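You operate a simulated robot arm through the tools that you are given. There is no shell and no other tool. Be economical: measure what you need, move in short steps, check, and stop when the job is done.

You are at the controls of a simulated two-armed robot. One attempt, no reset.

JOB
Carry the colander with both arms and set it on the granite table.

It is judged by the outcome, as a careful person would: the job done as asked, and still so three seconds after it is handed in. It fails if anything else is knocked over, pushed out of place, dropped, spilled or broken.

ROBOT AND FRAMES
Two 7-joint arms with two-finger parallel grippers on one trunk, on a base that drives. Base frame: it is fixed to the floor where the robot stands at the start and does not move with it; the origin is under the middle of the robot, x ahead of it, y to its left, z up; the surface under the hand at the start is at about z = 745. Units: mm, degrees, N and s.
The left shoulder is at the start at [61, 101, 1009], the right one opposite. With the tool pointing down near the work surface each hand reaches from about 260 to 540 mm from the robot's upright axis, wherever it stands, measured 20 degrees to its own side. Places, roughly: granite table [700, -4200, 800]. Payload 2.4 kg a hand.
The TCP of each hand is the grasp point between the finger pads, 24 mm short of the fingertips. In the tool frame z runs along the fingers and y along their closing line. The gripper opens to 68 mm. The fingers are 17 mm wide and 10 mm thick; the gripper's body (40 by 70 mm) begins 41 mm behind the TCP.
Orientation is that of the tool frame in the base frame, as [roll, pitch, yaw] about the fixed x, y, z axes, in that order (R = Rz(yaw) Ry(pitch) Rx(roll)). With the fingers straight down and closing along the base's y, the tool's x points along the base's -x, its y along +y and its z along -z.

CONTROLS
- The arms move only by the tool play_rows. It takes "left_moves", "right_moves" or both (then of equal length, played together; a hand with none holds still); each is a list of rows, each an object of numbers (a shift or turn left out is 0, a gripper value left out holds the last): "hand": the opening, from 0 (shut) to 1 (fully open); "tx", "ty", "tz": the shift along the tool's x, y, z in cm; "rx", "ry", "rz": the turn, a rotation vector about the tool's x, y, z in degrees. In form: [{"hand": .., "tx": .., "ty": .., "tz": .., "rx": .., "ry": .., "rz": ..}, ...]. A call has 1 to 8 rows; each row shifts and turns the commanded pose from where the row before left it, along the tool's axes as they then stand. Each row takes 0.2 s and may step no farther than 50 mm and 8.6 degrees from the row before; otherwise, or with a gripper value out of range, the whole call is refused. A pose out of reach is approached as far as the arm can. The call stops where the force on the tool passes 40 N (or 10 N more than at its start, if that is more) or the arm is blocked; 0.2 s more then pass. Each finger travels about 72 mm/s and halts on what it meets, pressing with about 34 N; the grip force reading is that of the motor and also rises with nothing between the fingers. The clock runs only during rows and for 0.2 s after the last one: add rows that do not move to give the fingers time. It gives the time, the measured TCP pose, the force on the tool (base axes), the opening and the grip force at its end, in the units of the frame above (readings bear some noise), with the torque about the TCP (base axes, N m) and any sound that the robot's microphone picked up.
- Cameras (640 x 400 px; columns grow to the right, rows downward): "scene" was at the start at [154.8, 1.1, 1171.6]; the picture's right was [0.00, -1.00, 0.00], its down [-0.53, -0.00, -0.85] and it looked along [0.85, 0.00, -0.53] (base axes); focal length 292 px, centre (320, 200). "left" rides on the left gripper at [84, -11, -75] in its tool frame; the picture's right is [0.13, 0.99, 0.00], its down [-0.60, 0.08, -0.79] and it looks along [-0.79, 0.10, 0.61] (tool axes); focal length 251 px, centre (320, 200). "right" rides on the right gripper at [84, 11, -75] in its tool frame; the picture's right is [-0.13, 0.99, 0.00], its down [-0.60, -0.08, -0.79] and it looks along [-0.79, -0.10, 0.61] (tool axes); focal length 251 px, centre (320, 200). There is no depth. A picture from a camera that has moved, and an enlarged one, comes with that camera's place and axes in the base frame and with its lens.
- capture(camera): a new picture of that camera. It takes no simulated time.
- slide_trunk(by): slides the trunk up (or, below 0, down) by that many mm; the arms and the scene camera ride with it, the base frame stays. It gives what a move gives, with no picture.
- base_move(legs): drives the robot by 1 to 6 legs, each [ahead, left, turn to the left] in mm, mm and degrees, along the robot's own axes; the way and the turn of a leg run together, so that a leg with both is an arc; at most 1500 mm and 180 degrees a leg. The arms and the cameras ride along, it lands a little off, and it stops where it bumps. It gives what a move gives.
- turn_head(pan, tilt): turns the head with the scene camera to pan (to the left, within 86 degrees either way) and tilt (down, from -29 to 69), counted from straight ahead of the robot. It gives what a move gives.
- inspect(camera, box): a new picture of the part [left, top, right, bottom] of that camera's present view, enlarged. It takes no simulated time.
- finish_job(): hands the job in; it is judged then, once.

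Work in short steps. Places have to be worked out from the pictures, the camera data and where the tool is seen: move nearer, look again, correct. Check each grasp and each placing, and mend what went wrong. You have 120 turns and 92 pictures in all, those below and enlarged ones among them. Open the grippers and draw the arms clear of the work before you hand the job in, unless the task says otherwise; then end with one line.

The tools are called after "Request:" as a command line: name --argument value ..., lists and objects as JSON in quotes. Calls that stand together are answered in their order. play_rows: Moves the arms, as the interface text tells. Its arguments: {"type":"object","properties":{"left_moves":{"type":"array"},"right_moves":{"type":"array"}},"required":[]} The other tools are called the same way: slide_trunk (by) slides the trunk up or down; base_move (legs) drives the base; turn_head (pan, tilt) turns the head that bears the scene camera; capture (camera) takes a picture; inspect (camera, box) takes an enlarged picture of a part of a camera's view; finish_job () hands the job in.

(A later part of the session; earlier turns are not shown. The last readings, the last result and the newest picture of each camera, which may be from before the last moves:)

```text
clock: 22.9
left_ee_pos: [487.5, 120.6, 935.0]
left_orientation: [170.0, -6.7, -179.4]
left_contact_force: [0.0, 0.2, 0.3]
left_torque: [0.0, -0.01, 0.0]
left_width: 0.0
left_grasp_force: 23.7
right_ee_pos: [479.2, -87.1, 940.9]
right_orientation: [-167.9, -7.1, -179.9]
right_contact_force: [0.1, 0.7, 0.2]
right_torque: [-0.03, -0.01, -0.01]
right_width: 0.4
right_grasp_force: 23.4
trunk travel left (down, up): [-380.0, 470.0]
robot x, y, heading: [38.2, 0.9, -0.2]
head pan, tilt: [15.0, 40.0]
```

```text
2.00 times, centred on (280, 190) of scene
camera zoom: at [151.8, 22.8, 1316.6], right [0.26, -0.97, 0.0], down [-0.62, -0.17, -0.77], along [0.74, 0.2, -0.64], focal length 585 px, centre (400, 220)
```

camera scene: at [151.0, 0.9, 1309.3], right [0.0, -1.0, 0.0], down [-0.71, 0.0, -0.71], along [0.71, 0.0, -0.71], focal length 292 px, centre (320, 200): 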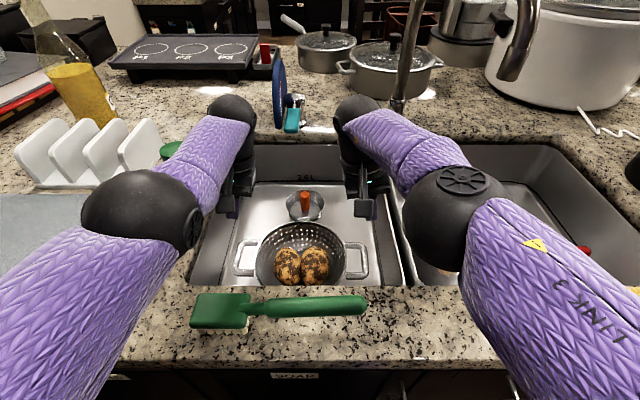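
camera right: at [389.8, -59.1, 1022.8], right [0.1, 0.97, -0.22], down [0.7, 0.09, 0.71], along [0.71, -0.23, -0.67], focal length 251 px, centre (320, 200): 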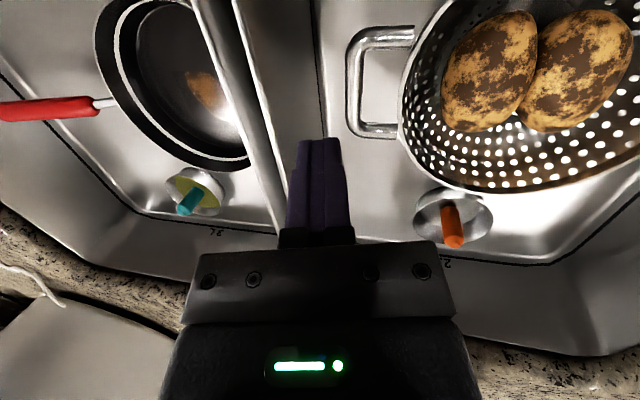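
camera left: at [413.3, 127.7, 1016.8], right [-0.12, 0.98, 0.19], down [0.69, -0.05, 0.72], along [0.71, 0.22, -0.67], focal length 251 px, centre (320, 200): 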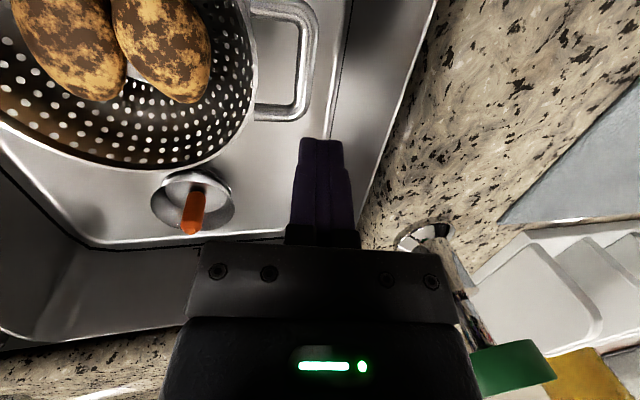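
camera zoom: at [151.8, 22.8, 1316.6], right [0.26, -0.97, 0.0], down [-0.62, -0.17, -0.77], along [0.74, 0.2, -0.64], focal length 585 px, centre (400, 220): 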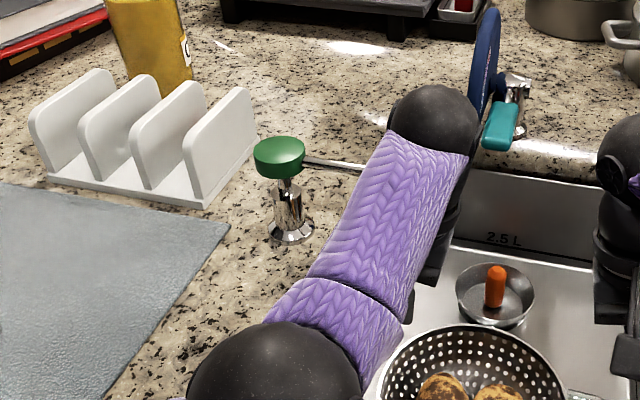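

The left hand is free and the pump is undisturbed and upright. I'll adjust the leans, lower both hands, and then bring the left hand over its bar below spout height.

Request:
play_rows --left_moves '[{"ry": 4.3, "hand": 0.45}, {"rx": 2}, {"tx": -0.05, "ty": -0.33, "tz": 2.31}, {"tx": -0.05, "ty": -0.33, "tz": 2.31}, {"ty": 1.98, "tz": 0.28}, {"ty": 1.98, "tz": 0.28}, {}]' --right_moves '[{"ry": 4, "hand": 0.45}, {"rx": -4}, {"tx": -0.49, "ty": 0.35, "tz": 2.48}, {"tx": -0.49, "ty": 0.35, "tz": 2.48}, {}, {}, {}]'

Request:
turn_head --pan 0 --tilt 45

Request:
capture --camera "left"

Request:
capture --camera "right"

Request:
capture --camera "scene"

```text
clock: 24.6
left_ee_pos: [478.4, 161.7, 892.6]
left_orientation: [171.9, -10.9, -178.4]
left_contact_force: [0.1, 0.1, 0.1]
left_torque: [0.01, -0.03, 0.01]
left_width: 30.8
left_grasp_force: 0.1
right_ee_pos: [479.3, -86.2, 888.8]
right_orientation: [-171.9, -11.0, 179.1]
right_contact_force: [-0.4, 0.4, 0.1]
right_torque: [0.03, 0.0, 0.02]
right_width: 30.6
right_grasp_force: 0.1
trunk travel left (down, up): [-380.0, 470.0]
robot x, y, heading: [35.7, 0.8, -0.0]
head pan, tilt: [15.0, 40.0]
```

```text
clock: 25.3
left_ee_pos: [479.5, 162.4, 892.5]
left_orientation: [171.9, -11.0, -178.5]
left_contact_force: [-0.5, 0.2, 0.3]
left_torque: [0.0, 0.02, -0.01]
left_width: 30.7
left_grasp_force: 0.1
right_ee_pos: [478.7, -86.6, 890.1]
right_orientation: [-171.8, -11.0, 179.1]
right_contact_force: [-0.3, 0.7, -0.7]
right_torque: [0.01, -0.01, 0.03]
right_width: 30.5
right_grasp_force: 0.0
trunk travel left (down, up): [-380.0, 470.0]
robot x, y, heading: [37.3, -0.6, 0.0]
head pan, tilt: [0.0, 45.0]
```

```text
55 pictures are left
camera left: at [411.6, 137.3, 978.4], right [-0.13, 0.98, 0.16], down [0.74, -0.01, 0.67], along [0.66, 0.2, -0.73], focal length 251 px, centre (320, 200)
```

left: 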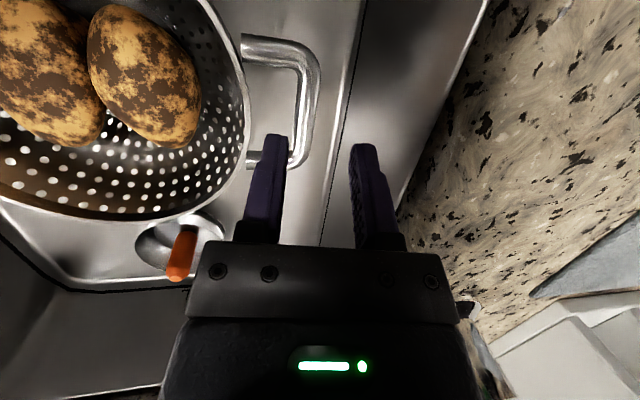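

```text
54 pictures are left
camera right: at [411.8, -62.9, 976.8], right [0.12, 0.98, -0.16], down [0.74, 0.02, 0.67], along [0.66, -0.2, -0.73], focal length 251 px, centre (320, 200)
```

right: 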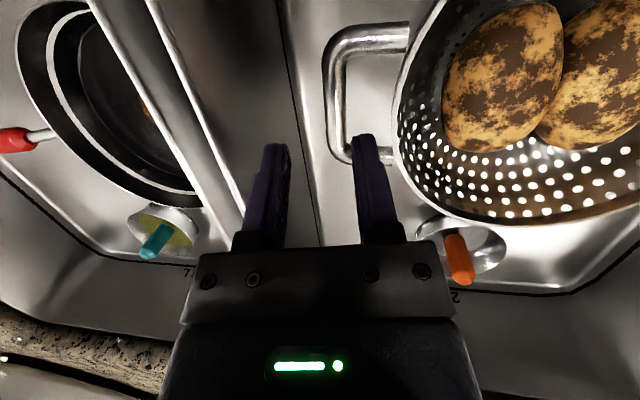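

```text
53 pictures are left
camera scene: at [151.0, 0.9, 1309.4], right [0.0, -1.0, 0.0], down [-0.71, 0.0, -0.71], along [0.71, 0.0, -0.71], focal length 292 px, centre (320, 200)
```

scene: 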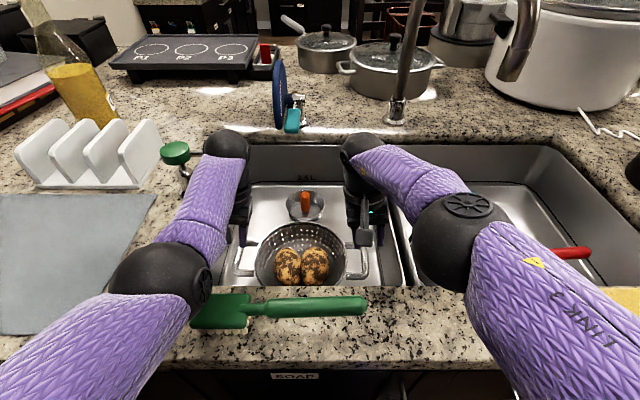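

The bars project to y≈160 and y≈-86 at z=820; both hands are aligned within 2 mm. I'll lower both so the TCP is level with the bars.

Request:
play_rows --left_moves '[{"tx": -0.46, "ty": -0.39, "tz": 2.32}, {"tx": -0.46, "ty": -0.39, "tz": 2.32}, {"tx": -0.46, "ty": -0.39, "tz": 2.32}, {}]' --right_moves '[{"tx": -0.45, "ty": 0.34, "tz": 2.27}, {"tx": -0.45, "ty": 0.34, "tz": 2.27}, {"tx": -0.45, "ty": 0.34, "tz": 2.27}, {}]'

Request:
capture --camera "left"

Request:
capture --camera "right"

Request:
capture --camera "scene"

```text
clock: 26.3
left_ee_pos: [466.5, 159.1, 824.5]
left_orientation: [171.9, -10.9, -178.4]
left_contact_force: [0.2, 0.1, 0.6]
left_torque: [0.01, -0.03, 0.02]
left_width: 30.8
left_grasp_force: 0.1
left hand out of reach, approached as far as the arm can: row 2, 3
right_ee_pos: [462.9, -92.2, 836.5]
right_orientation: [-171.9, -11.0, 179.1]
right_contact_force: [0.4, 0.2, 0.2]
right_torque: [0.01, 0.01, -0.01]
right_width: 30.8
right_grasp_force: 0.0
right hand out of reach, approached as far as the arm can: row 1, 2, 3
trunk travel left (down, up): [-380.0, 470.0]
robot x, y, heading: [35.3, -3.8, -0.1]
head pan, tilt: [0.0, 45.0]
```

```text
52 pictures are left
camera left: at [399.4, 135.2, 910.9], right [-0.13, 0.98, 0.16], down [0.74, -0.01, 0.67], along [0.66, 0.2, -0.73], focal length 251 px, centre (320, 200)
```

left: 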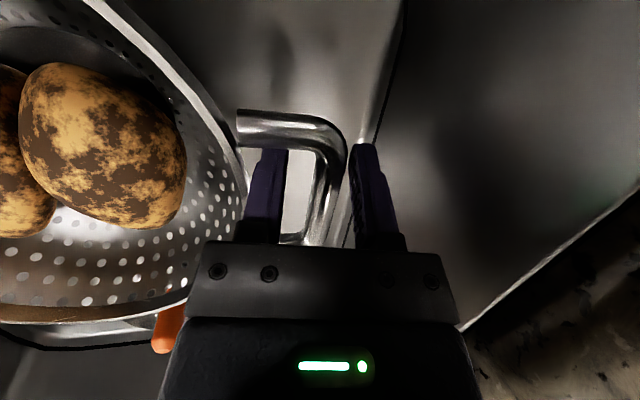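

```text
51 pictures are left
camera right: at [396.1, -67.6, 925.1], right [0.12, 0.98, -0.16], down [0.75, 0.02, 0.67], along [0.66, -0.2, -0.73], focal length 251 px, centre (320, 200)
```

right: 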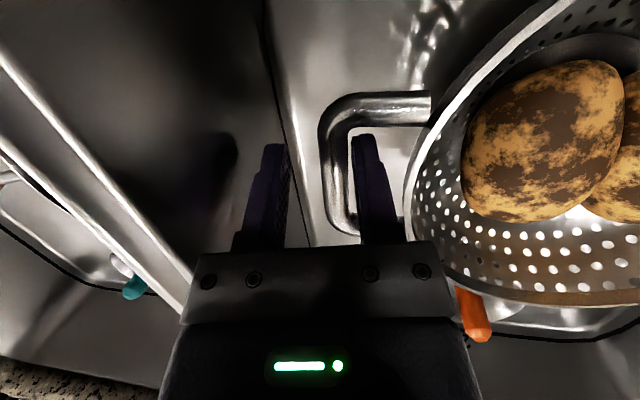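

```text
50 pictures are left
camera scene: at [151.0, 1.0, 1309.4], right [0.0, -1.0, 0.0], down [-0.71, 0.0, -0.71], along [0.71, 0.0, -0.71], focal length 292 px, centre (320, 200)
```

scene: 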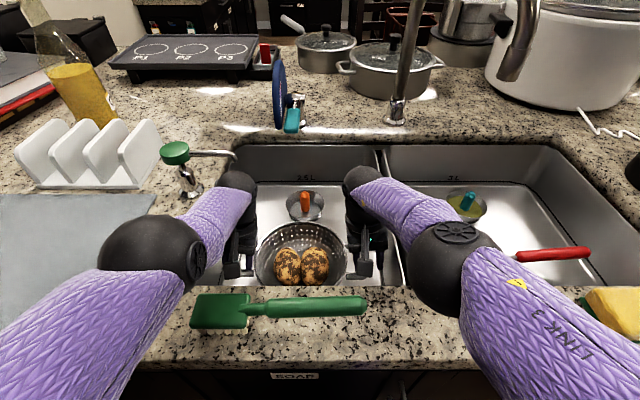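

The shoulders are now a bit high for this reach. I'll raise the hands slightly relative to the trunk, correct x/y, then lower the trunk 45 mm so the hands come down together.

Request:
play_rows --left_moves '[{"tx": -0.18, "ty": 0.33, "tz": -1.95}, {"tx": -0.18, "ty": 0.33, "tz": -1.95}, {}]' --right_moves '[{"tx": -0.43, "ty": 0.09, "tz": -1.5}, {"tx": -0.43, "ty": 0.09, "tz": -1.5}, {}]'

Request:
slide_trunk --by -30

Request:
capture --camera "scene"

```text
clock: 27.1
left_ee_pos: [478.5, 159.9, 860.9]
left_orientation: [172.0, -11.0, -178.6]
left_contact_force: [-0.1, -0.9, -0.3]
left_torque: [0.01, -0.01, 0.0]
left_width: 30.7
left_grasp_force: 0.1
right_ee_pos: [472.5, -85.9, 867.0]
right_orientation: [-171.8, -11.0, 179.2]
right_contact_force: [0.2, 0.6, -0.3]
right_torque: [0.03, -0.03, 0.01]
right_width: 30.7
right_grasp_force: 0.1
right hand out of reach, approached as far as the arm can: row 2
trunk travel left (down, up): [-380.0, 470.0]
robot x, y, heading: [34.2, -0.6, -0.1]
head pan, tilt: [0.0, 45.0]
```

```text
clock: 27.9
left_ee_pos: [478.2, 160.3, 824.8]
left_orientation: [171.9, -11.8, -178.5]
left_contact_force: [-0.3, 0.2, 0.5]
left_torque: [0.04, 0.0, -0.01]
left_width: 30.4
left_grasp_force: 0.0
right_ee_pos: [471.0, -86.3, 835.7]
right_orientation: [-171.9, -11.0, 179.0]
right_contact_force: [-0.3, -0.6, -0.2]
right_torque: [-0.03, 0.01, 0.0]
right_width: 30.8
right_grasp_force: 0.1
trunk travel left (down, up): [-350.0, 499.0]
robot x, y, heading: [34.4, -1.5, -0.1]
head pan, tilt: [0.0, 45.0]
```

```text
49 pictures are left
camera scene: at [155.6, 0.8, 1279.1], right [0.0, -1.0, 0.0], down [-0.71, 0.0, -0.71], along [0.71, 0.0, -0.71], focal length 292 px, centre (320, 200)
```

scene: 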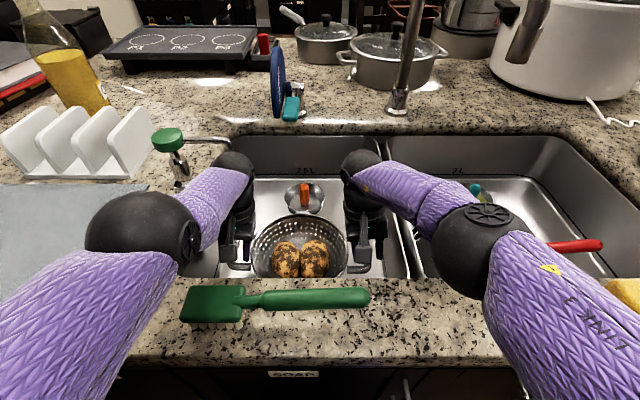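

Right hand needs another 15 mm; I'll raise the left 8 mm to compensate and lower the trunk 15 mm, then check both hand views.

Request:
play_rows --left_moves '[{"tz": -0.8, "tx": 0.15, "ty": 0.1}, {}]'

Request:
slide_trunk --by -15

Request:
capture --camera "left"

Request:
capture --camera "right"

```text
clock: 28.5
left_ee_pos: [480.2, 159.4, 832.5]
left_orientation: [171.9, -11.9, -178.5]
left_contact_force: [-0.2, 0.2, 0.8]
left_torque: [0.02, 0.02, 0.0]
left_width: 30.5
left_grasp_force: 0.0
right_ee_pos: [471.4, -86.2, 835.6]
right_orientation: [-171.9, -11.1, 179.1]
right_contact_force: [-0.2, 0.2, 0.3]
right_torque: [0.01, -0.03, 0.06]
right_width: 30.5
right_grasp_force: 0.0
trunk travel left (down, up): [-350.0, 499.0]
robot x, y, heading: [35.9, 0.1, 0.1]
head pan, tilt: [0.0, 45.0]
```

```text
clock: 29.1
left_ee_pos: [480.0, 159.4, 814.7]
left_orientation: [171.9, -12.3, -178.5]
left_contact_force: [-0.9, -0.5, 0.2]
left_torque: [0.0, -0.01, 0.0]
left_width: 30.3
left_grasp_force: 0.1
right_ee_pos: [470.9, -86.3, 821.5]
right_orientation: [-172.0, -10.8, 179.2]
right_contact_force: [0.9, -0.4, 0.4]
right_torque: [-0.01, -0.01, 0.04]
right_width: 30.5
right_grasp_force: 0.1
trunk travel left (down, up): [-335.0, 514.0]
robot x, y, heading: [40.5, 4.2, 0.1]
head pan, tilt: [0.0, 45.0]
```

```text
48 pictures are left
camera left: at [414.8, 135.7, 902.7], right [-0.12, 0.98, 0.16], down [0.76, -0.01, 0.65], along [0.64, 0.2, -0.74], focal length 251 px, centre (320, 200)
```

left: 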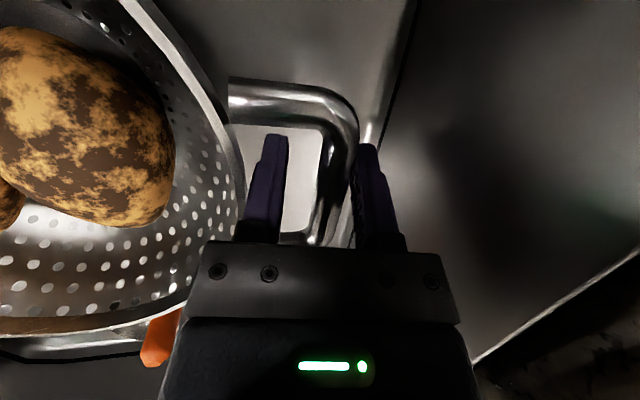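

```text
47 pictures are left
camera right: at [404.1, -62.8, 908.3], right [0.12, 0.98, -0.16], down [0.74, 0.02, 0.67], along [0.66, -0.2, -0.73], focal length 251 px, centre (320, 200)
```

right: 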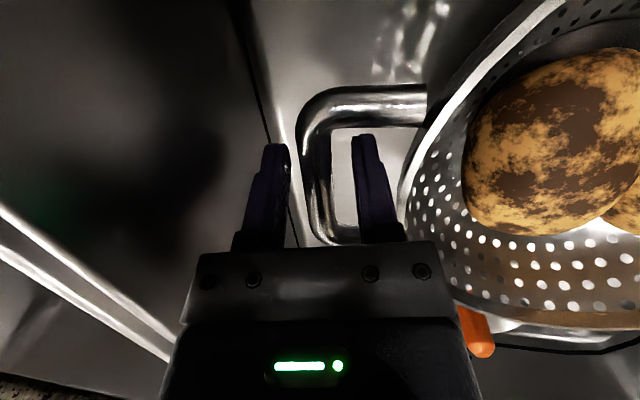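

Both bars are now between the fingers at TCP depth; the left bar is about 5 mm toward the outer finger. I'll shift the left hand +5 mm and close both grippers.

Request:
play_rows --left_moves '[{"ty": 0.5}, {}, {"hand": 0.3}, {"hand": 0.15}, {"hand": 0}, {}, {}]' --right_moves '[{}, {}, {"hand": 0.3}, {"hand": 0.15}, {"hand": 0}, {}, {}]'

Request:
capture --camera "left"

Request:
capture --camera "right"

```text
clock: 30.7
left_ee_pos: [479.9, 164.7, 815.9]
left_orientation: [171.9, -12.4, -178.5]
left_contact_force: [-3.8, -3.8, 1.8]
left_torque: [0.08, 0.11, -0.53]
left_width: 13.4
left_grasp_force: 33.2
right_ee_pos: [471.2, -85.0, 820.1]
right_orientation: [-171.9, -10.9, 179.1]
right_contact_force: [4.9, 4.0, 0.6]
right_torque: [0.01, -0.21, -0.58]
right_width: 13.4
right_grasp_force: 33.3
trunk travel left (down, up): [-335.0, 514.0]
robot x, y, heading: [33.4, -1.4, 0.2]
head pan, tilt: [0.0, 45.0]
```

```text
46 pictures are left
camera left: at [415.3, 140.6, 903.3], right [-0.12, 0.98, 0.16], down [0.76, -0.01, 0.65], along [0.64, 0.2, -0.74], focal length 251 px, centre (320, 200)
```

left: 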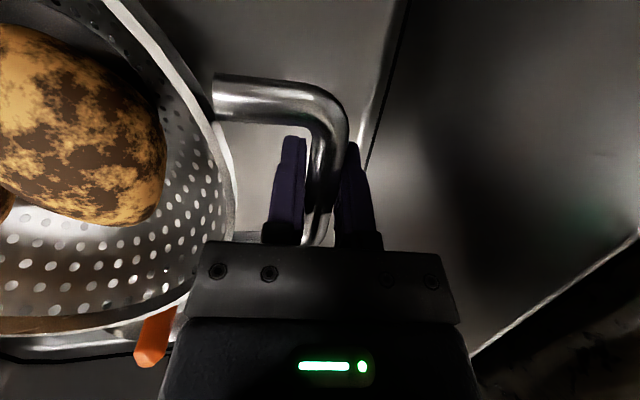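

```text
45 pictures are left
camera right: at [404.3, -62.8, 908.2], right [0.12, 0.98, -0.16], down [0.74, 0.02, 0.67], along [0.66, -0.2, -0.73], focal length 251 px, centre (320, 200)
```

right: 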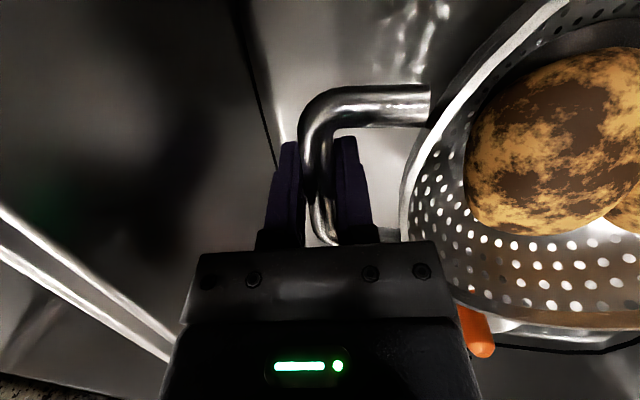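

Both bars are now held well inside the pads with little internal force. I'll test with a 12 mm trunk lift.

Request:
slide_trunk --by 12

Request:
inspect --camera "scene" --box '[200, 180, 440, 330]'

```text
clock: 31.3
left_ee_pos: [479.7, 163.7, 827.7]
left_orientation: [171.9, -12.4, -178.5]
left_contact_force: [-3.5, -4.9, -3.9]
left_torque: [0.07, 0.42, -0.48]
left_width: 13.6
left_grasp_force: 33.3
right_ee_pos: [472.0, -86.2, 831.4]
right_orientation: [-172.0, -11.0, 179.1]
right_contact_force: [5.0, 5.5, -3.4]
right_torque: [0.01, -0.4, -0.54]
right_width: 13.6
right_grasp_force: 33.5
trunk travel left (down, up): [-347.0, 502.0]
robot x, y, heading: [34.3, 0.4, -0.1]
head pan, tilt: [0.0, 45.0]
```

```text
2.67 times, centred on (320, 255) of scene
camera zoom: at [157.0, 0.9, 1276.0], right [0.0, -1.0, 0.0], down [-0.71, 0.0, -0.71], along [0.71, 0.0, -0.71], focal length 780 px, centre (320, 53)
```

zoom: 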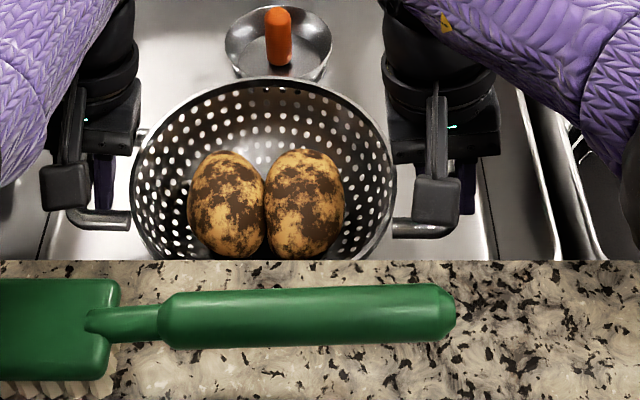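

Held: about 4 N per hand, the colander rises level. I'll keep lifting straight up with the trunk in steps, watching the spout clearance.

Request:
slide_trunk --by 40

Request:
capture --camera "scene"

```text
clock: 32.1
left_ee_pos: [480.0, 164.0, 870.9]
left_orientation: [171.9, -11.8, -178.4]
left_contact_force: [-3.5, -7.4, -2.9]
left_torque: [0.09, 0.59, -0.39]
left_width: 13.5
left_grasp_force: 33.3
right_ee_pos: [471.9, -87.2, 873.1]
right_orientation: [-171.9, -11.0, 179.1]
right_contact_force: [3.8, 7.1, -2.9]
right_torque: [-0.05, -0.57, -0.58]
right_width: 13.7
right_grasp_force: 33.6
trunk travel left (down, up): [-387.0, 462.0]
robot x, y, heading: [33.8, -2.0, -0.1]
head pan, tilt: [0.0, 45.0]
```

```text
43 pictures are left
camera scene: at [150.7, 0.8, 1316.3], right [0.0, -1.0, 0.0], down [-0.71, 0.0, -0.71], along [0.71, 0.0, -0.71], focal length 292 px, centre (320, 200)
```

scene: 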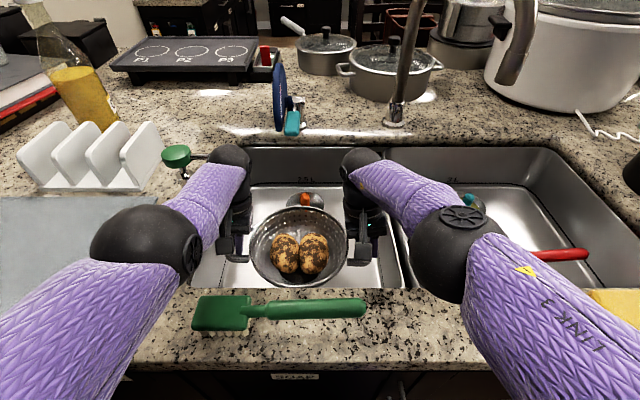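

Clear so far. I'll shift both hands together 15 mm to the right, away from the spout, now that the right hand's body is above the divider.

Request:
play_rows --left_moves '[{"ty": -0.5, "tz": -0.07}, {"ty": -0.5, "tz": -0.07}, {"ty": -0.5, "tz": -0.07}, {}]' --right_moves '[{"ty": -0.5, "tz": 0.07}, {"ty": -0.5, "tz": 0.07}, {"ty": -0.5, "tz": 0.07}, {}]'

Request:
slide_trunk --by 35

Request:
capture --camera "scene"

```text
clock: 33.1
left_ee_pos: [476.5, 149.0, 871.7]
left_orientation: [172.0, -11.8, -178.5]
left_contact_force: [-4.6, -14.3, -3.8]
left_torque: [0.13, -0.02, -0.31]
left_width: 13.5
left_grasp_force: 33.7
right_ee_pos: [471.5, -101.9, 871.7]
right_orientation: [-172.0, -11.0, 179.2]
right_contact_force: [3.4, 14.5, -1.8]
right_torque: [-0.02, 0.0, -0.62]
right_width: 13.5
right_grasp_force: 33.7
trunk travel left (down, up): [-387.0, 462.0]
robot x, y, heading: [34.6, 0.1, 0.3]
head pan, tilt: [0.0, 45.0]
```

```text
clock: 33.9
left_ee_pos: [479.4, 150.0, 912.9]
left_orientation: [172.0, -11.1, -178.5]
left_contact_force: [-3.9, -21.8, -4.2]
left_torque: [0.17, 0.61, -0.4]
left_width: 13.6
left_grasp_force: 33.7
right_ee_pos: [471.6, -101.7, 907.5]
right_orientation: [-172.0, -11.0, 179.2]
right_contact_force: [5.0, 20.8, -1.4]
right_torque: [-0.04, -0.6, -0.62]
right_width: 13.6
right_grasp_force: 33.6
trunk travel left (down, up): [-422.0, 428.0]
robot x, y, heading: [35.9, 2.1, -0.3]
head pan, tilt: [0.0, 45.0]
```

```text
42 pictures are left
camera scene: at [145.9, 0.8, 1351.6], right [0.0, -1.0, 0.0], down [-0.71, 0.0, -0.71], along [0.71, 0.0, -0.71], focal length 292 px, centre (320, 200)
```

scene: 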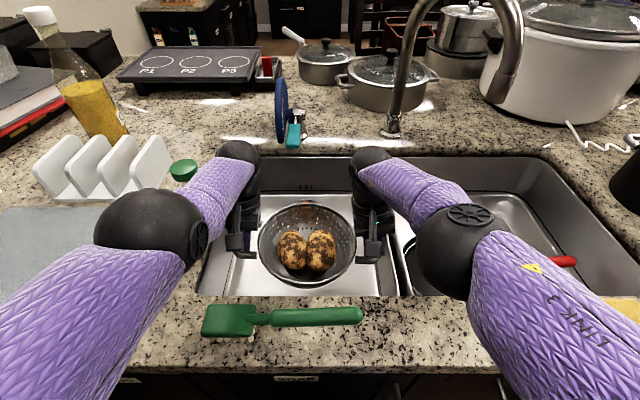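

Tension between the hands crept up to 21 N; I'll ease the left hand 3 mm inward, then continue up.

Request:
play_rows --left_moves '[{"ty": -0.15, "tz": 0.1}, {"ty": -0.15, "tz": 0.1}, {}]'

Request:
slide_trunk --by 40

```text
clock: 34.7
left_ee_pos: [478.5, 148.5, 910.3]
left_orientation: [171.8, -11.0, -178.6]
left_contact_force: [-5.0, -5.7, -3.3]
left_torque: [0.02, -0.24, -0.47]
left_width: 13.3
left_grasp_force: 32.6
right_ee_pos: [471.2, -102.6, 908.3]
right_orientation: [-171.8, -11.2, 178.9]
right_contact_force: [4.3, 5.6, -2.3]
right_torque: [-0.03, 0.24, -0.63]
right_width: 13.9
right_grasp_force: 33.4
trunk travel left (down, up): [-422.0, 428.0]
robot x, y, heading: [38.0, -0.3, 0.0]
head pan, tilt: [0.0, 45.0]
```

```text
clock: 35.5
left_ee_pos: [478.3, 148.1, 953.7]
left_orientation: [171.9, -10.7, -178.5]
left_contact_force: [-4.1, 4.7, -1.6]
left_torque: [-0.01, 0.02, -0.41]
left_width: 13.5
left_grasp_force: 33.7
right_ee_pos: [471.7, -102.8, 949.4]
right_orientation: [-171.8, -10.5, 179.2]
right_contact_force: [3.1, -4.5, -3.0]
right_torque: [-0.01, -0.01, -0.62]
right_width: 13.5
right_grasp_force: 33.5
trunk travel left (down, up): [-462.0, 388.0]
robot x, y, heading: [36.0, -1.9, -0.0]
head pan, tilt: [0.0, 45.0]
```

Internal force is small again. Continuing up.

Request:
slide_trunk --by 40

Request:
capture --camera "scene"

```text
clock: 36.4
left_ee_pos: [476.8, 149.4, 996.4]
left_orientation: [171.9, -10.1, -178.5]
left_contact_force: [-3.5, 9.8, -3.0]
left_torque: [-0.04, 0.37, -0.35]
left_width: 13.4
left_grasp_force: 33.8
right_ee_pos: [469.8, -102.8, 992.9]
right_orientation: [-171.9, -10.2, 179.1]
right_contact_force: [3.1, -9.3, -3.1]
right_torque: [0.03, -0.36, -0.59]
right_width: 13.6
right_grasp_force: 33.3
trunk travel left (down, up): [-502.0, 348.0]
robot x, y, heading: [37.9, 0.5, -0.1]
head pan, tilt: [0.0, 45.0]
```

```text
41 pictures are left
camera scene: at [137.4, 0.9, 1432.0], right [0.0, -1.0, 0.0], down [-0.71, 0.0, -0.71], along [0.71, 0.0, -0.71], focal length 292 px, centre (320, 200)
```

scene: 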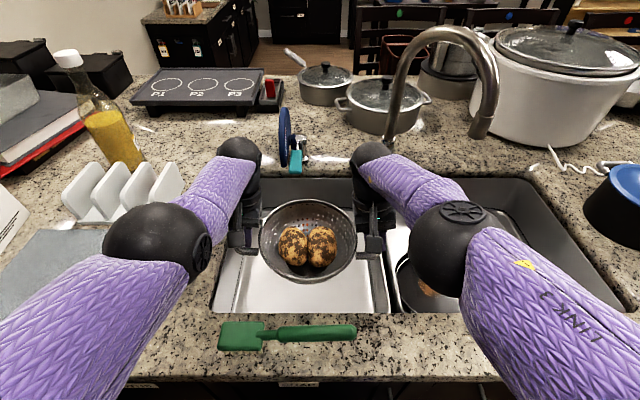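

Level and steady. Another 60 mm to clear the brush well, then I'll back away from the counter.

Request:
slide_trunk --by 60

Request:
capture --camera "scene"

```text
clock: 37.4
left_ee_pos: [475.5, 148.1, 1060.4]
left_orientation: [172.0, -9.8, -178.5]
left_contact_force: [-3.5, 12.1, -2.7]
left_torque: [-0.08, -0.35, -0.34]
left_width: 13.2
left_grasp_force: 32.7
right_ee_pos: [468.5, -102.2, 1056.7]
right_orientation: [-172.0, -9.7, 179.1]
right_contact_force: [3.4, -12.2, -3.0]
right_torque: [0.05, 0.37, -0.6]
right_width: 13.4
right_grasp_force: 33.4
trunk travel left (down, up): [-562.0, 288.0]
robot x, y, heading: [36.5, 1.0, 0.1]
head pan, tilt: [0.0, 45.0]
```

```text
40 pictures are left
camera scene: at [133.2, 0.8, 1492.1], right [0.0, -1.0, 0.0], down [-0.71, 0.0, -0.71], along [0.71, 0.0, -0.71], focal length 292 px, centre (320, 200)
```

scene: 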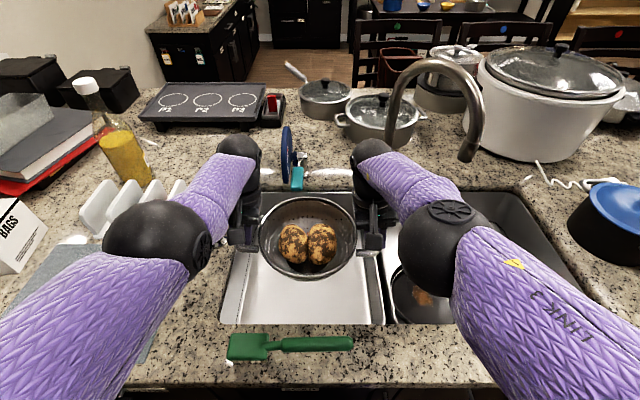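

The colander is clear of the brush. I'll look toward the right side and route before driving.

Request:
base_move --legs '[[-250, 0, 0]]'

Request:
turn_head --pan -80 --tilt 20

Request:
capture --camera "scene"

```text
clock: 39.2
left_ee_pos: [223.4, 147.8, 1060.8]
left_orientation: [171.9, -9.7, -178.5]
left_contact_force: [-3.4, 16.4, -2.0]
left_torque: [-0.09, 0.06, -0.34]
left_width: 13.4
left_grasp_force: 33.4
right_ee_pos: [216.4, -103.0, 1056.6]
right_orientation: [-171.9, -9.7, 179.1]
right_contact_force: [3.4, -16.2, -2.9]
right_torque: [0.01, -0.1, -0.53]
right_width: 13.6
right_grasp_force: 33.1
trunk travel left (down, up): [-562.0, 288.0]
robot x, y, heading: [-218.6, 1.0, -0.2]
head pan, tilt: [0.0, 45.0]
```

```text
clock: 40.7
left_ee_pos: [223.9, 147.7, 1060.0]
left_orientation: [171.9, -9.8, -178.6]
left_contact_force: [-2.6, 2.4, -3.5]
left_torque: [0.0, 0.17, -0.33]
left_width: 13.2
left_grasp_force: 33.5
right_ee_pos: [215.7, -103.2, 1056.6]
right_orientation: [-171.9, -9.7, 179.1]
right_contact_force: [3.6, -1.7, -2.8]
right_torque: [0.01, -0.15, -0.59]
right_width: 13.7
right_grasp_force: 33.4
trunk travel left (down, up): [-562.0, 288.0]
robot x, y, heading: [-219.4, 1.1, 0.0]
head pan, tilt: [-80.0, 20.0]
```

```text
39 pictures are left
camera scene: at [-184.1, -91.1, 1530.8], right [-0.98, -0.17, 0.0], down [-0.06, 0.34, -0.94], along [0.16, -0.93, -0.34], focal length 292 px, centre (320, 200)
```

scene: 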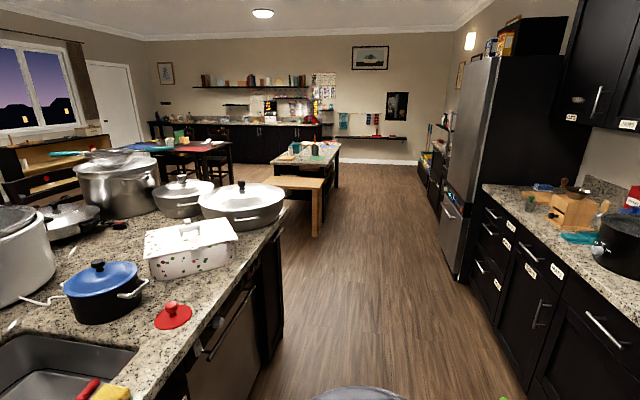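

The granite table lies ahead down the aisle (island edge x≈270, fridge front x≈-870), with a bench on its near side. I'll keep my heading, back to about x=-380, and strafe right along the aisle.

Request:
base_move --legs '[[-160, 0, 0], [0, -1400, 0]]'

Request:
capture --camera "scene"

```text
clock: 48.9
left_ee_pos: [55.0, -1285.6, 1060.9]
left_orientation: [171.8, -9.8, -179.2]
left_contact_force: [-4.2, 3.8, -2.7]
left_torque: [-0.01, 0.11, -0.29]
left_width: 13.2
left_grasp_force: 33.7
right_ee_pos: [47.1, -1536.4, 1057.7]
right_orientation: [-171.9, -9.7, 178.3]
right_contact_force: [3.6, -3.4, -3.6]
right_torque: [0.0, -0.07, -0.57]
right_width: 13.5
right_grasp_force: 33.5
trunk travel left (down, up): [-562.0, 288.0]
robot x, y, heading: [-387.4, -1427.9, -0.5]
head pan, tilt: [-80.0, 20.0]
```

```text
38 pictures are left
camera scene: at [-354.8, -1519.6, 1530.8], right [-0.99, -0.16, 0.0], down [-0.06, 0.34, -0.94], along [0.15, -0.93, -0.34], focal length 292 px, centre (320, 200)
```

scene: 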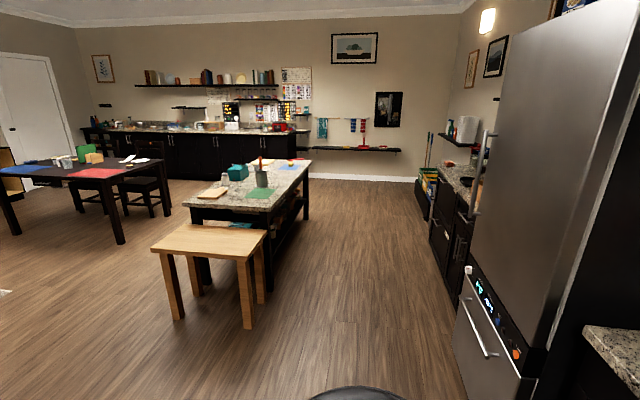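

The table spans roughly x 265–910, y -3240 to -4770 and carries several items. I'll strafe alongside its aisle edge and then view the top.

Request:
base_move --legs '[[0, -1500, 0.5], [0, -1000, 0]]'

Request:
turn_head --pan 0 --tilt 35

Request:
capture --camera "scene"

```text
clock: 61.0
left_ee_pos: [28.5, -3758.1, 1059.5]
left_orientation: [171.8, -9.8, -178.8]
left_contact_force: [-3.7, -0.3, -3.3]
left_torque: [0.03, 0.05, -0.26]
left_width: 13.2
left_grasp_force: 33.7
right_ee_pos: [21.1, -4007.2, 1056.0]
right_orientation: [-171.9, -9.7, 178.8]
right_contact_force: [3.7, -0.8, -3.2]
right_torque: [0.0, -0.05, -0.53]
right_width: 13.5
right_grasp_force: 33.4
trunk travel left (down, up): [-562.0, 288.0]
robot x, y, heading: [-413.6, -3904.0, -0.3]
head pan, tilt: [-80.0, 20.0]
```

```text
clock: 62.5
left_ee_pos: [28.8, -3756.7, 1060.1]
left_orientation: [171.9, -9.8, -178.9]
left_contact_force: [-2.7, 0.4, -3.0]
left_torque: [-0.01, 0.2, -0.28]
left_width: 13.1
left_grasp_force: 32.5
right_ee_pos: [20.3, -4008.6, 1056.2]
right_orientation: [-171.9, -9.8, 178.9]
right_contact_force: [3.7, -0.4, -2.6]
right_torque: [0.04, -0.2, -0.54]
right_width: 13.4
right_grasp_force: 33.5
trunk travel left (down, up): [-562.0, 288.0]
robot x, y, heading: [-412.7, -3903.1, -0.4]
head pan, tilt: [0.0, 35.0]
```

```text
37 pictures are left
camera scene: at [-308.2, -3902.9, 1507.0], right [-0.01, -1.0, 0.0], down [-0.57, 0.0, -0.82], along [0.82, 0.0, -0.57], focal length 292 px, centre (320, 200)
```

scene: 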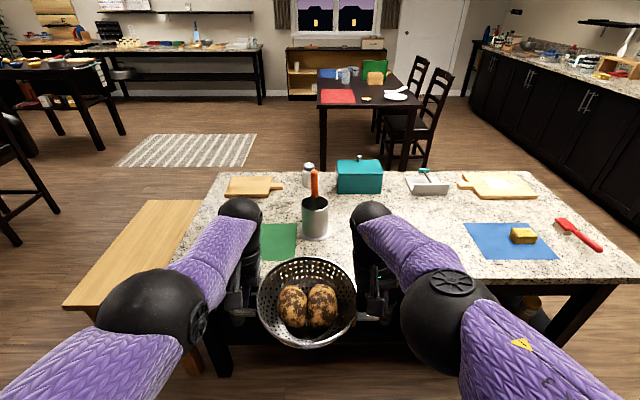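

The granite top has a free area around y -3940 to -4440 (between the utensil holder and the blue mat). I'll strafe right about 310 mm to line the colander up with its middle, then look again.

Request:
base_move --legs '[[0, -310, 0.4]]'

Request:
capture --camera "scene"

```text
clock: 64.6
left_ee_pos: [26.9, -4061.7, 1059.3]
left_orientation: [171.9, -9.8, -178.3]
left_contact_force: [-3.4, 1.0, -2.7]
left_torque: [0.05, 0.02, -0.29]
left_width: 13.1
left_grasp_force: 33.6
right_ee_pos: [20.7, -4310.6, 1055.5]
right_orientation: [-171.9, -9.6, 179.2]
right_contact_force: [2.8, -1.1, -2.7]
right_torque: [0.06, -0.07, -0.54]
right_width: 13.2
right_grasp_force: 33.6
trunk travel left (down, up): [-562.0, 288.0]
robot x, y, heading: [-411.3, -4211.3, 0.1]
head pan, tilt: [0.0, 35.0]
```

```text
36 pictures are left
camera scene: at [-308.3, -4209.1, 1507.0], right [0.0, -1.0, 0.0], down [-0.57, 0.0, -0.82], along [0.82, 0.0, -0.57], focal length 292 px, centre (320, 200)
```

scene: 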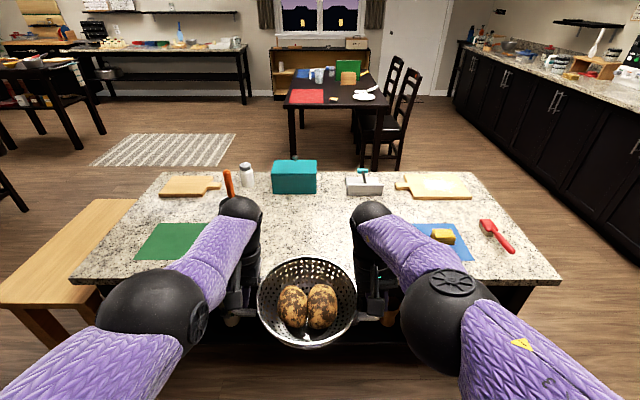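

Aligned: the free granite lies straight ahead. I'll advance 300 mm and check.

Request:
base_move --legs '[[300, 0, 0]]'

Request:
turn_head --pan 0 --tilt 45

Request:
capture --camera "scene"

Request:
capture --camera "left"

Request:
capture --camera "right"

```text
clock: 66.6
left_ee_pos: [329.2, -4060.5, 1059.3]
left_orientation: [171.9, -9.9, -178.5]
left_contact_force: [-2.6, -0.1, -3.8]
left_torque: [-0.01, 0.06, -0.29]
left_width: 13.0
left_grasp_force: 33.4
right_ee_pos: [323.1, -4311.0, 1056.3]
right_orientation: [-171.9, -9.8, 179.2]
right_contact_force: [3.8, -0.8, -2.9]
right_torque: [0.02, -0.05, -0.55]
right_width: 13.6
right_grasp_force: 33.7
trunk travel left (down, up): [-562.0, 288.0]
robot x, y, heading: [-109.5, -4207.9, 0.1]
head pan, tilt: [0.0, 35.0]
```

```text
clock: 67.3
left_ee_pos: [329.8, -4059.8, 1059.5]
left_orientation: [172.0, -9.8, -178.6]
left_contact_force: [-3.6, -0.2, -3.2]
left_torque: [0.01, 0.08, -0.28]
left_width: 13.1
left_grasp_force: 33.0
right_ee_pos: [323.3, -4309.8, 1056.8]
right_orientation: [-171.9, -9.7, 179.1]
right_contact_force: [3.4, -0.4, -3.5]
right_torque: [0.03, -0.07, -0.56]
right_width: 13.5
right_grasp_force: 33.4
trunk travel left (down, up): [-562.0, 288.0]
robot x, y, heading: [-107.8, -4208.5, 0.1]
head pan, tilt: [0.0, 45.0]
```

```text
35 pictures are left
camera scene: at [-12.7, -4207.8, 1492.2], right [0.0, -1.0, 0.0], down [-0.71, 0.0, -0.71], along [0.71, 0.0, -0.71], focal length 292 px, centre (320, 200)
```

scene: 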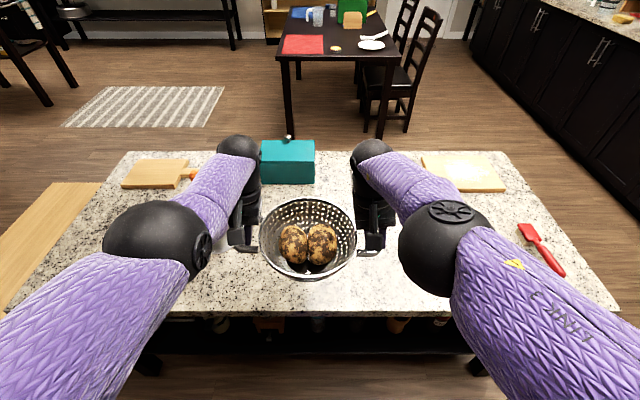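

```text
34 pictures are left
camera left: at [260.5, -4084.6, 1144.5], right [-0.13, 0.98, 0.16], down [0.73, -0.01, 0.68], along [0.67, 0.2, -0.71], focal length 251 px, centre (320, 200)
```

left: 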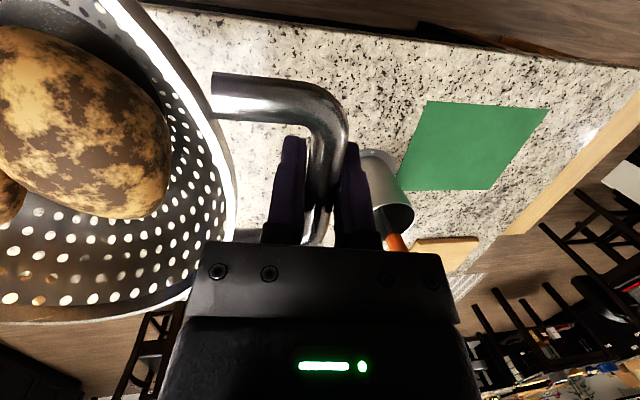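

```text
33 pictures are left
camera right: at [254.0, -4287.7, 1142.5], right [0.12, 0.98, -0.16], down [0.73, 0.02, 0.68], along [0.67, -0.2, -0.71], focal length 251 px, centre (320, 200)
```

right: 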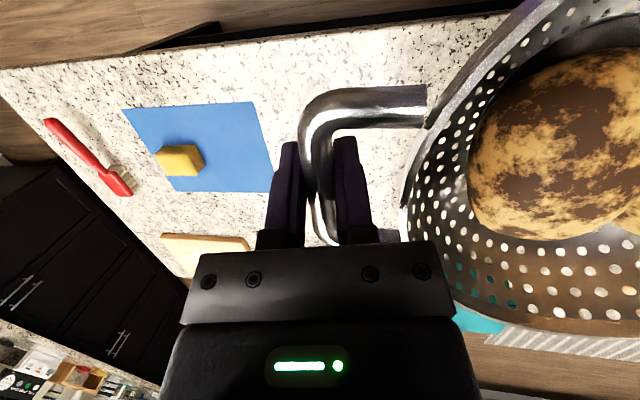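

The holder (y≈-3900, x≈480) is clear of the left hand by about 70 mm. I'll advance 90 mm with a 25 mm shift right, then lower.

Request:
base_move --legs '[[0, -25, 0], [90, 0, 0]]'

Request:
slide_trunk --by -120

Request:
capture --camera "scene"

Request:
capture --camera "left"

```text
clock: 68.9
left_ee_pos: [421.1, -4084.8, 1059.2]
left_orientation: [171.9, -10.0, -178.4]
left_contact_force: [-2.3, 0.7, -3.6]
left_torque: [0.01, 0.03, -0.23]
left_width: 13.0
left_grasp_force: 32.9
right_ee_pos: [414.4, -4335.5, 1055.4]
right_orientation: [-171.9, -9.8, 179.2]
right_contact_force: [3.0, -0.3, -2.9]
right_torque: [-0.02, 0.01, -0.56]
right_width: 13.6
right_grasp_force: 33.4
trunk travel left (down, up): [-562.0, 288.0]
robot x, y, heading: [-19.1, -4233.7, 0.1]
head pan, tilt: [0.0, 45.0]
```

```text
clock: 70.4
left_ee_pos: [419.6, -4084.9, 940.2]
left_orientation: [171.9, -9.7, -178.3]
left_contact_force: [-2.8, -1.2, -3.2]
left_torque: [0.02, 0.59, -0.23]
left_width: 13.4
left_grasp_force: 33.7
right_ee_pos: [413.3, -4335.1, 929.3]
right_orientation: [-171.9, -10.9, 179.1]
right_contact_force: [2.8, 0.9, -2.3]
right_torque: [-0.02, -0.57, -0.47]
right_width: 13.4
right_grasp_force: 33.0
trunk travel left (down, up): [-442.0, 408.0]
robot x, y, heading: [-17.8, -4234.1, 0.2]
head pan, tilt: [0.0, 45.0]
```

```text
32 pictures are left
camera scene: at [87.5, -4232.2, 1371.8], right [0.0, -1.0, 0.0], down [-0.71, 0.0, -0.71], along [0.71, 0.0, -0.71], focal length 292 px, centre (320, 200)
```

scene: 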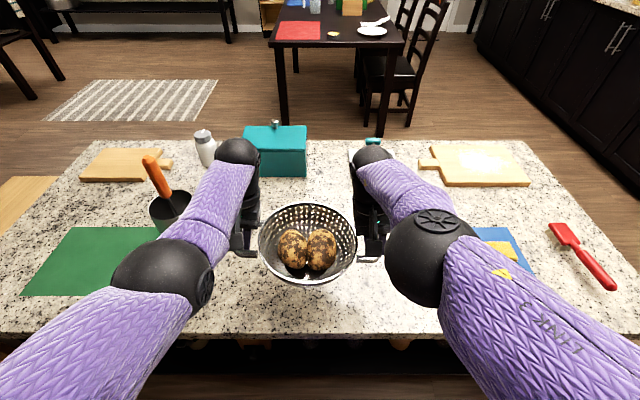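

```text
31 pictures are left
camera left: at [350.5, -4108.7, 1024.8], right [-0.13, 0.98, 0.16], down [0.73, -0.01, 0.68], along [0.67, 0.2, -0.71], focal length 251 px, centre (320, 200)
```

left: 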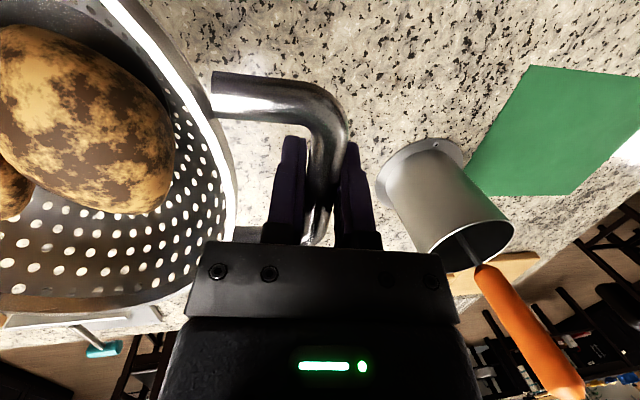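

The hands differ in height, so the colander leans slightly; I'll lower the left hand 14 mm to level it, then go down another 40 mm.

Request:
play_rows --left_moves '[{"tx": -0.13, "ty": -0.1, "tz": 0.68}, {"tx": -0.13, "ty": -0.1, "tz": 0.68}, {}]'

Request:
slide_trunk --by -35

Request:
capture --camera "scene"

```text
clock: 71.2
left_ee_pos: [420.8, -4084.1, 926.3]
left_orientation: [171.9, -9.7, -178.4]
left_contact_force: [-2.8, 8.4, -3.0]
left_torque: [-0.02, -0.19, -0.25]
left_width: 13.5
left_grasp_force: 33.1
right_ee_pos: [414.3, -4335.8, 929.4]
right_orientation: [-171.8, -10.8, 179.1]
right_contact_force: [1.6, -7.9, -3.5]
right_torque: [0.0, 0.21, -0.47]
right_width: 13.6
right_grasp_force: 32.8
trunk travel left (down, up): [-442.0, 408.0]
robot x, y, heading: [-18.6, -4232.9, 0.2]
head pan, tilt: [0.0, 45.0]
```

```text
clock: 72.0
left_ee_pos: [419.2, -4084.6, 890.5]
left_orientation: [171.9, -9.7, -178.4]
left_contact_force: [-1.7, 10.4, -2.7]
left_torque: [-0.02, 0.71, -0.13]
left_width: 13.4
left_grasp_force: 33.5
right_ee_pos: [414.6, -4335.7, 891.7]
right_orientation: [-171.8, -11.2, 179.1]
right_contact_force: [0.8, -9.4, -3.2]
right_torque: [0.02, -0.71, -0.34]
right_width: 13.6
right_grasp_force: 33.6
trunk travel left (down, up): [-407.0, 443.0]
robot x, y, heading: [-22.9, -4233.6, -0.0]
head pan, tilt: [0.0, 45.0]
```

```text
30 pictures are left
camera scene: at [91.8, -4232.2, 1336.5], right [0.0, -1.0, 0.0], down [-0.71, 0.0, -0.71], along [0.71, 0.0, -0.71], focal length 292 px, centre (320, 200)
```

scene: 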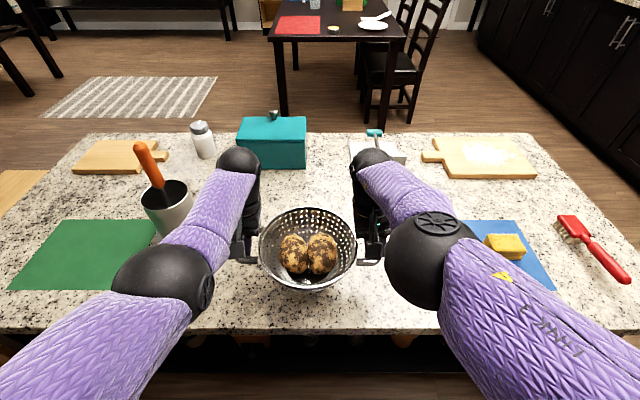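

Level and about 15–20 mm above the stone by estimate. I'll lower in small trunk steps until the load leaves the hands.

Request:
slide_trunk --by -10

Request:
slide_trunk --by -5

```text
clock: 72.5
left_ee_pos: [419.4, -4083.7, 880.6]
left_orientation: [171.9, -9.8, -178.4]
left_contact_force: [-1.1, 11.2, -3.1]
left_torque: [-0.06, 0.49, -0.07]
left_width: 13.3
left_grasp_force: 33.1
right_ee_pos: [415.4, -4335.3, 880.9]
right_orientation: [-171.7, -11.3, 179.0]
right_contact_force: [2.2, -12.9, -3.4]
right_torque: [0.01, -0.42, -0.36]
right_width: 13.4
right_grasp_force: 32.9
trunk travel left (down, up): [-397.0, 453.0]
robot x, y, heading: [-19.8, -4234.1, 0.3]
head pan, tilt: [0.0, 45.0]
```

```text
clock: 73.1
left_ee_pos: [419.3, -4084.4, 875.4]
left_orientation: [171.9, -9.8, -178.4]
left_contact_force: [-1.9, 14.9, -3.1]
left_torque: [-0.13, 0.0, -0.08]
left_width: 13.4
left_grasp_force: 33.2
right_ee_pos: [415.1, -4334.2, 876.8]
right_orientation: [-171.6, -11.3, 179.0]
right_contact_force: [1.4, -15.2, -3.4]
right_torque: [-0.01, -0.05, -0.31]
right_width: 13.5
right_grasp_force: 33.5
trunk travel left (down, up): [-392.0, 458.0]
robot x, y, heading: [-20.6, -4234.0, -0.1]
head pan, tilt: [0.0, 45.0]
```

No contact yet; the hands are squeezing by 15 N, so I'll ease the left out 2 mm and continue down.

Request:
play_rows --left_moves '[{"ty": 0.12}, {"ty": 0.1}, {}]'

Request:
slide_trunk --by -4

Request:
slide_trunk --by -4

```text
clock: 73.9
left_ee_pos: [420.2, -4083.1, 877.3]
left_orientation: [172.0, -9.8, -178.4]
left_contact_force: [-1.6, -2.2, -3.0]
left_torque: [-0.04, 0.01, -0.06]
left_width: 13.7
left_grasp_force: 32.6
right_ee_pos: [416.5, -4333.2, 875.8]
right_orientation: [-171.8, -11.5, 179.2]
right_contact_force: [3.1, 1.0, -1.9]
right_torque: [0.02, 0.0, -0.31]
right_width: 13.0
right_grasp_force: 33.5
trunk travel left (down, up): [-392.0, 458.0]
robot x, y, heading: [-21.4, -4232.2, 0.1]
head pan, tilt: [0.0, 45.0]
```

```text
clock: 74.4
left_ee_pos: [418.9, -4083.5, 871.7]
left_orientation: [172.0, -9.9, -178.5]
left_contact_force: [-1.0, -7.1, -2.7]
left_torque: [0.04, 0.2, -0.06]
left_width: 13.1
left_grasp_force: 33.5
right_ee_pos: [416.4, -4334.6, 871.6]
right_orientation: [-171.9, -11.4, 179.2]
right_contact_force: [1.2, 8.1, -2.5]
right_torque: [-0.03, -0.2, -0.3]
right_width: 13.4
right_grasp_force: 33.2
trunk travel left (down, up): [-388.0, 462.0]
robot x, y, heading: [-17.7, -4233.3, 0.3]
head pan, tilt: [0.0, 45.0]
```

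```text
clock: 74.9
left_ee_pos: [419.5, -4083.4, 867.3]
left_orientation: [171.9, -9.8, -178.5]
left_contact_force: [-1.3, -12.2, -2.0]
left_torque: [0.07, 0.42, -0.05]
left_width: 13.2
left_grasp_force: 32.8
right_ee_pos: [415.7, -4334.1, 868.7]
right_orientation: [-171.9, -11.4, 179.1]
right_contact_force: [1.7, 12.2, -2.2]
right_torque: [0.0, -0.42, -0.3]
right_width: 13.4
right_grasp_force: 33.3
trunk travel left (down, up): [-384.0, 466.0]
robot x, y, heading: [-18.9, -4233.6, 0.1]
head pan, tilt: [0.0, 45.0]
```

Still carrying the load. I'll take a close look at the gap and continue down in small steps.

Request:
slide_trunk --by -5

Request:
slide_trunk --by -4

Request:
inspect --camera "scene" --box '[200, 180, 440, 330]'

```text
clock: 75.5
left_ee_pos: [420.0, -4083.3, 864.1]
left_orientation: [172.0, -9.8, -178.5]
left_contact_force: [-1.4, -16.5, -3.2]
left_torque: [0.09, 0.28, 0.02]
left_width: 13.4
left_grasp_force: 33.4
right_ee_pos: [417.5, -4334.3, 863.8]
right_orientation: [-171.8, -11.5, 179.1]
right_contact_force: [0.6, 17.0, -2.4]
right_torque: [0.02, -0.31, -0.28]
right_width: 13.0
right_grasp_force: 33.6
trunk travel left (down, up): [-379.0, 471.0]
robot x, y, heading: [-24.0, -4230.1, -0.0]
head pan, tilt: [0.0, 45.0]
```

```text
clock: 76.0
left_ee_pos: [420.9, -4082.3, 859.5]
left_orientation: [171.9, -9.9, -178.4]
left_contact_force: [-0.8, -19.7, -2.9]
left_torque: [0.12, 0.23, 0.02]
left_width: 13.3
left_grasp_force: 32.9
right_ee_pos: [417.0, -4333.7, 858.8]
right_orientation: [-171.7, -11.4, 179.1]
right_contact_force: [0.8, 19.8, -1.3]
right_torque: [-0.05, -0.24, -0.32]
right_width: 13.3
right_grasp_force: 33.0
trunk travel left (down, up): [-375.0, 475.0]
robot x, y, heading: [-20.3, -4231.3, 0.0]
head pan, tilt: [0.0, 45.0]
```

```text
2.67 times, centred on (320, 255) of scene
camera zoom: at [96.6, -4232.2, 1304.2], right [0.0, -1.0, 0.0], down [-0.71, 0.0, -0.71], along [0.71, 0.0, -0.71], focal length 780 px, centre (320, 53)
```

zoom: 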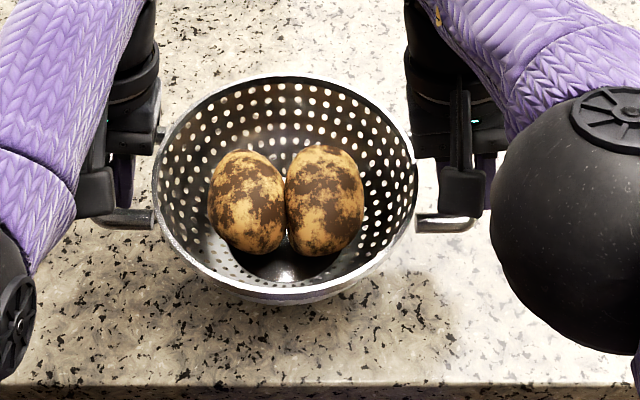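

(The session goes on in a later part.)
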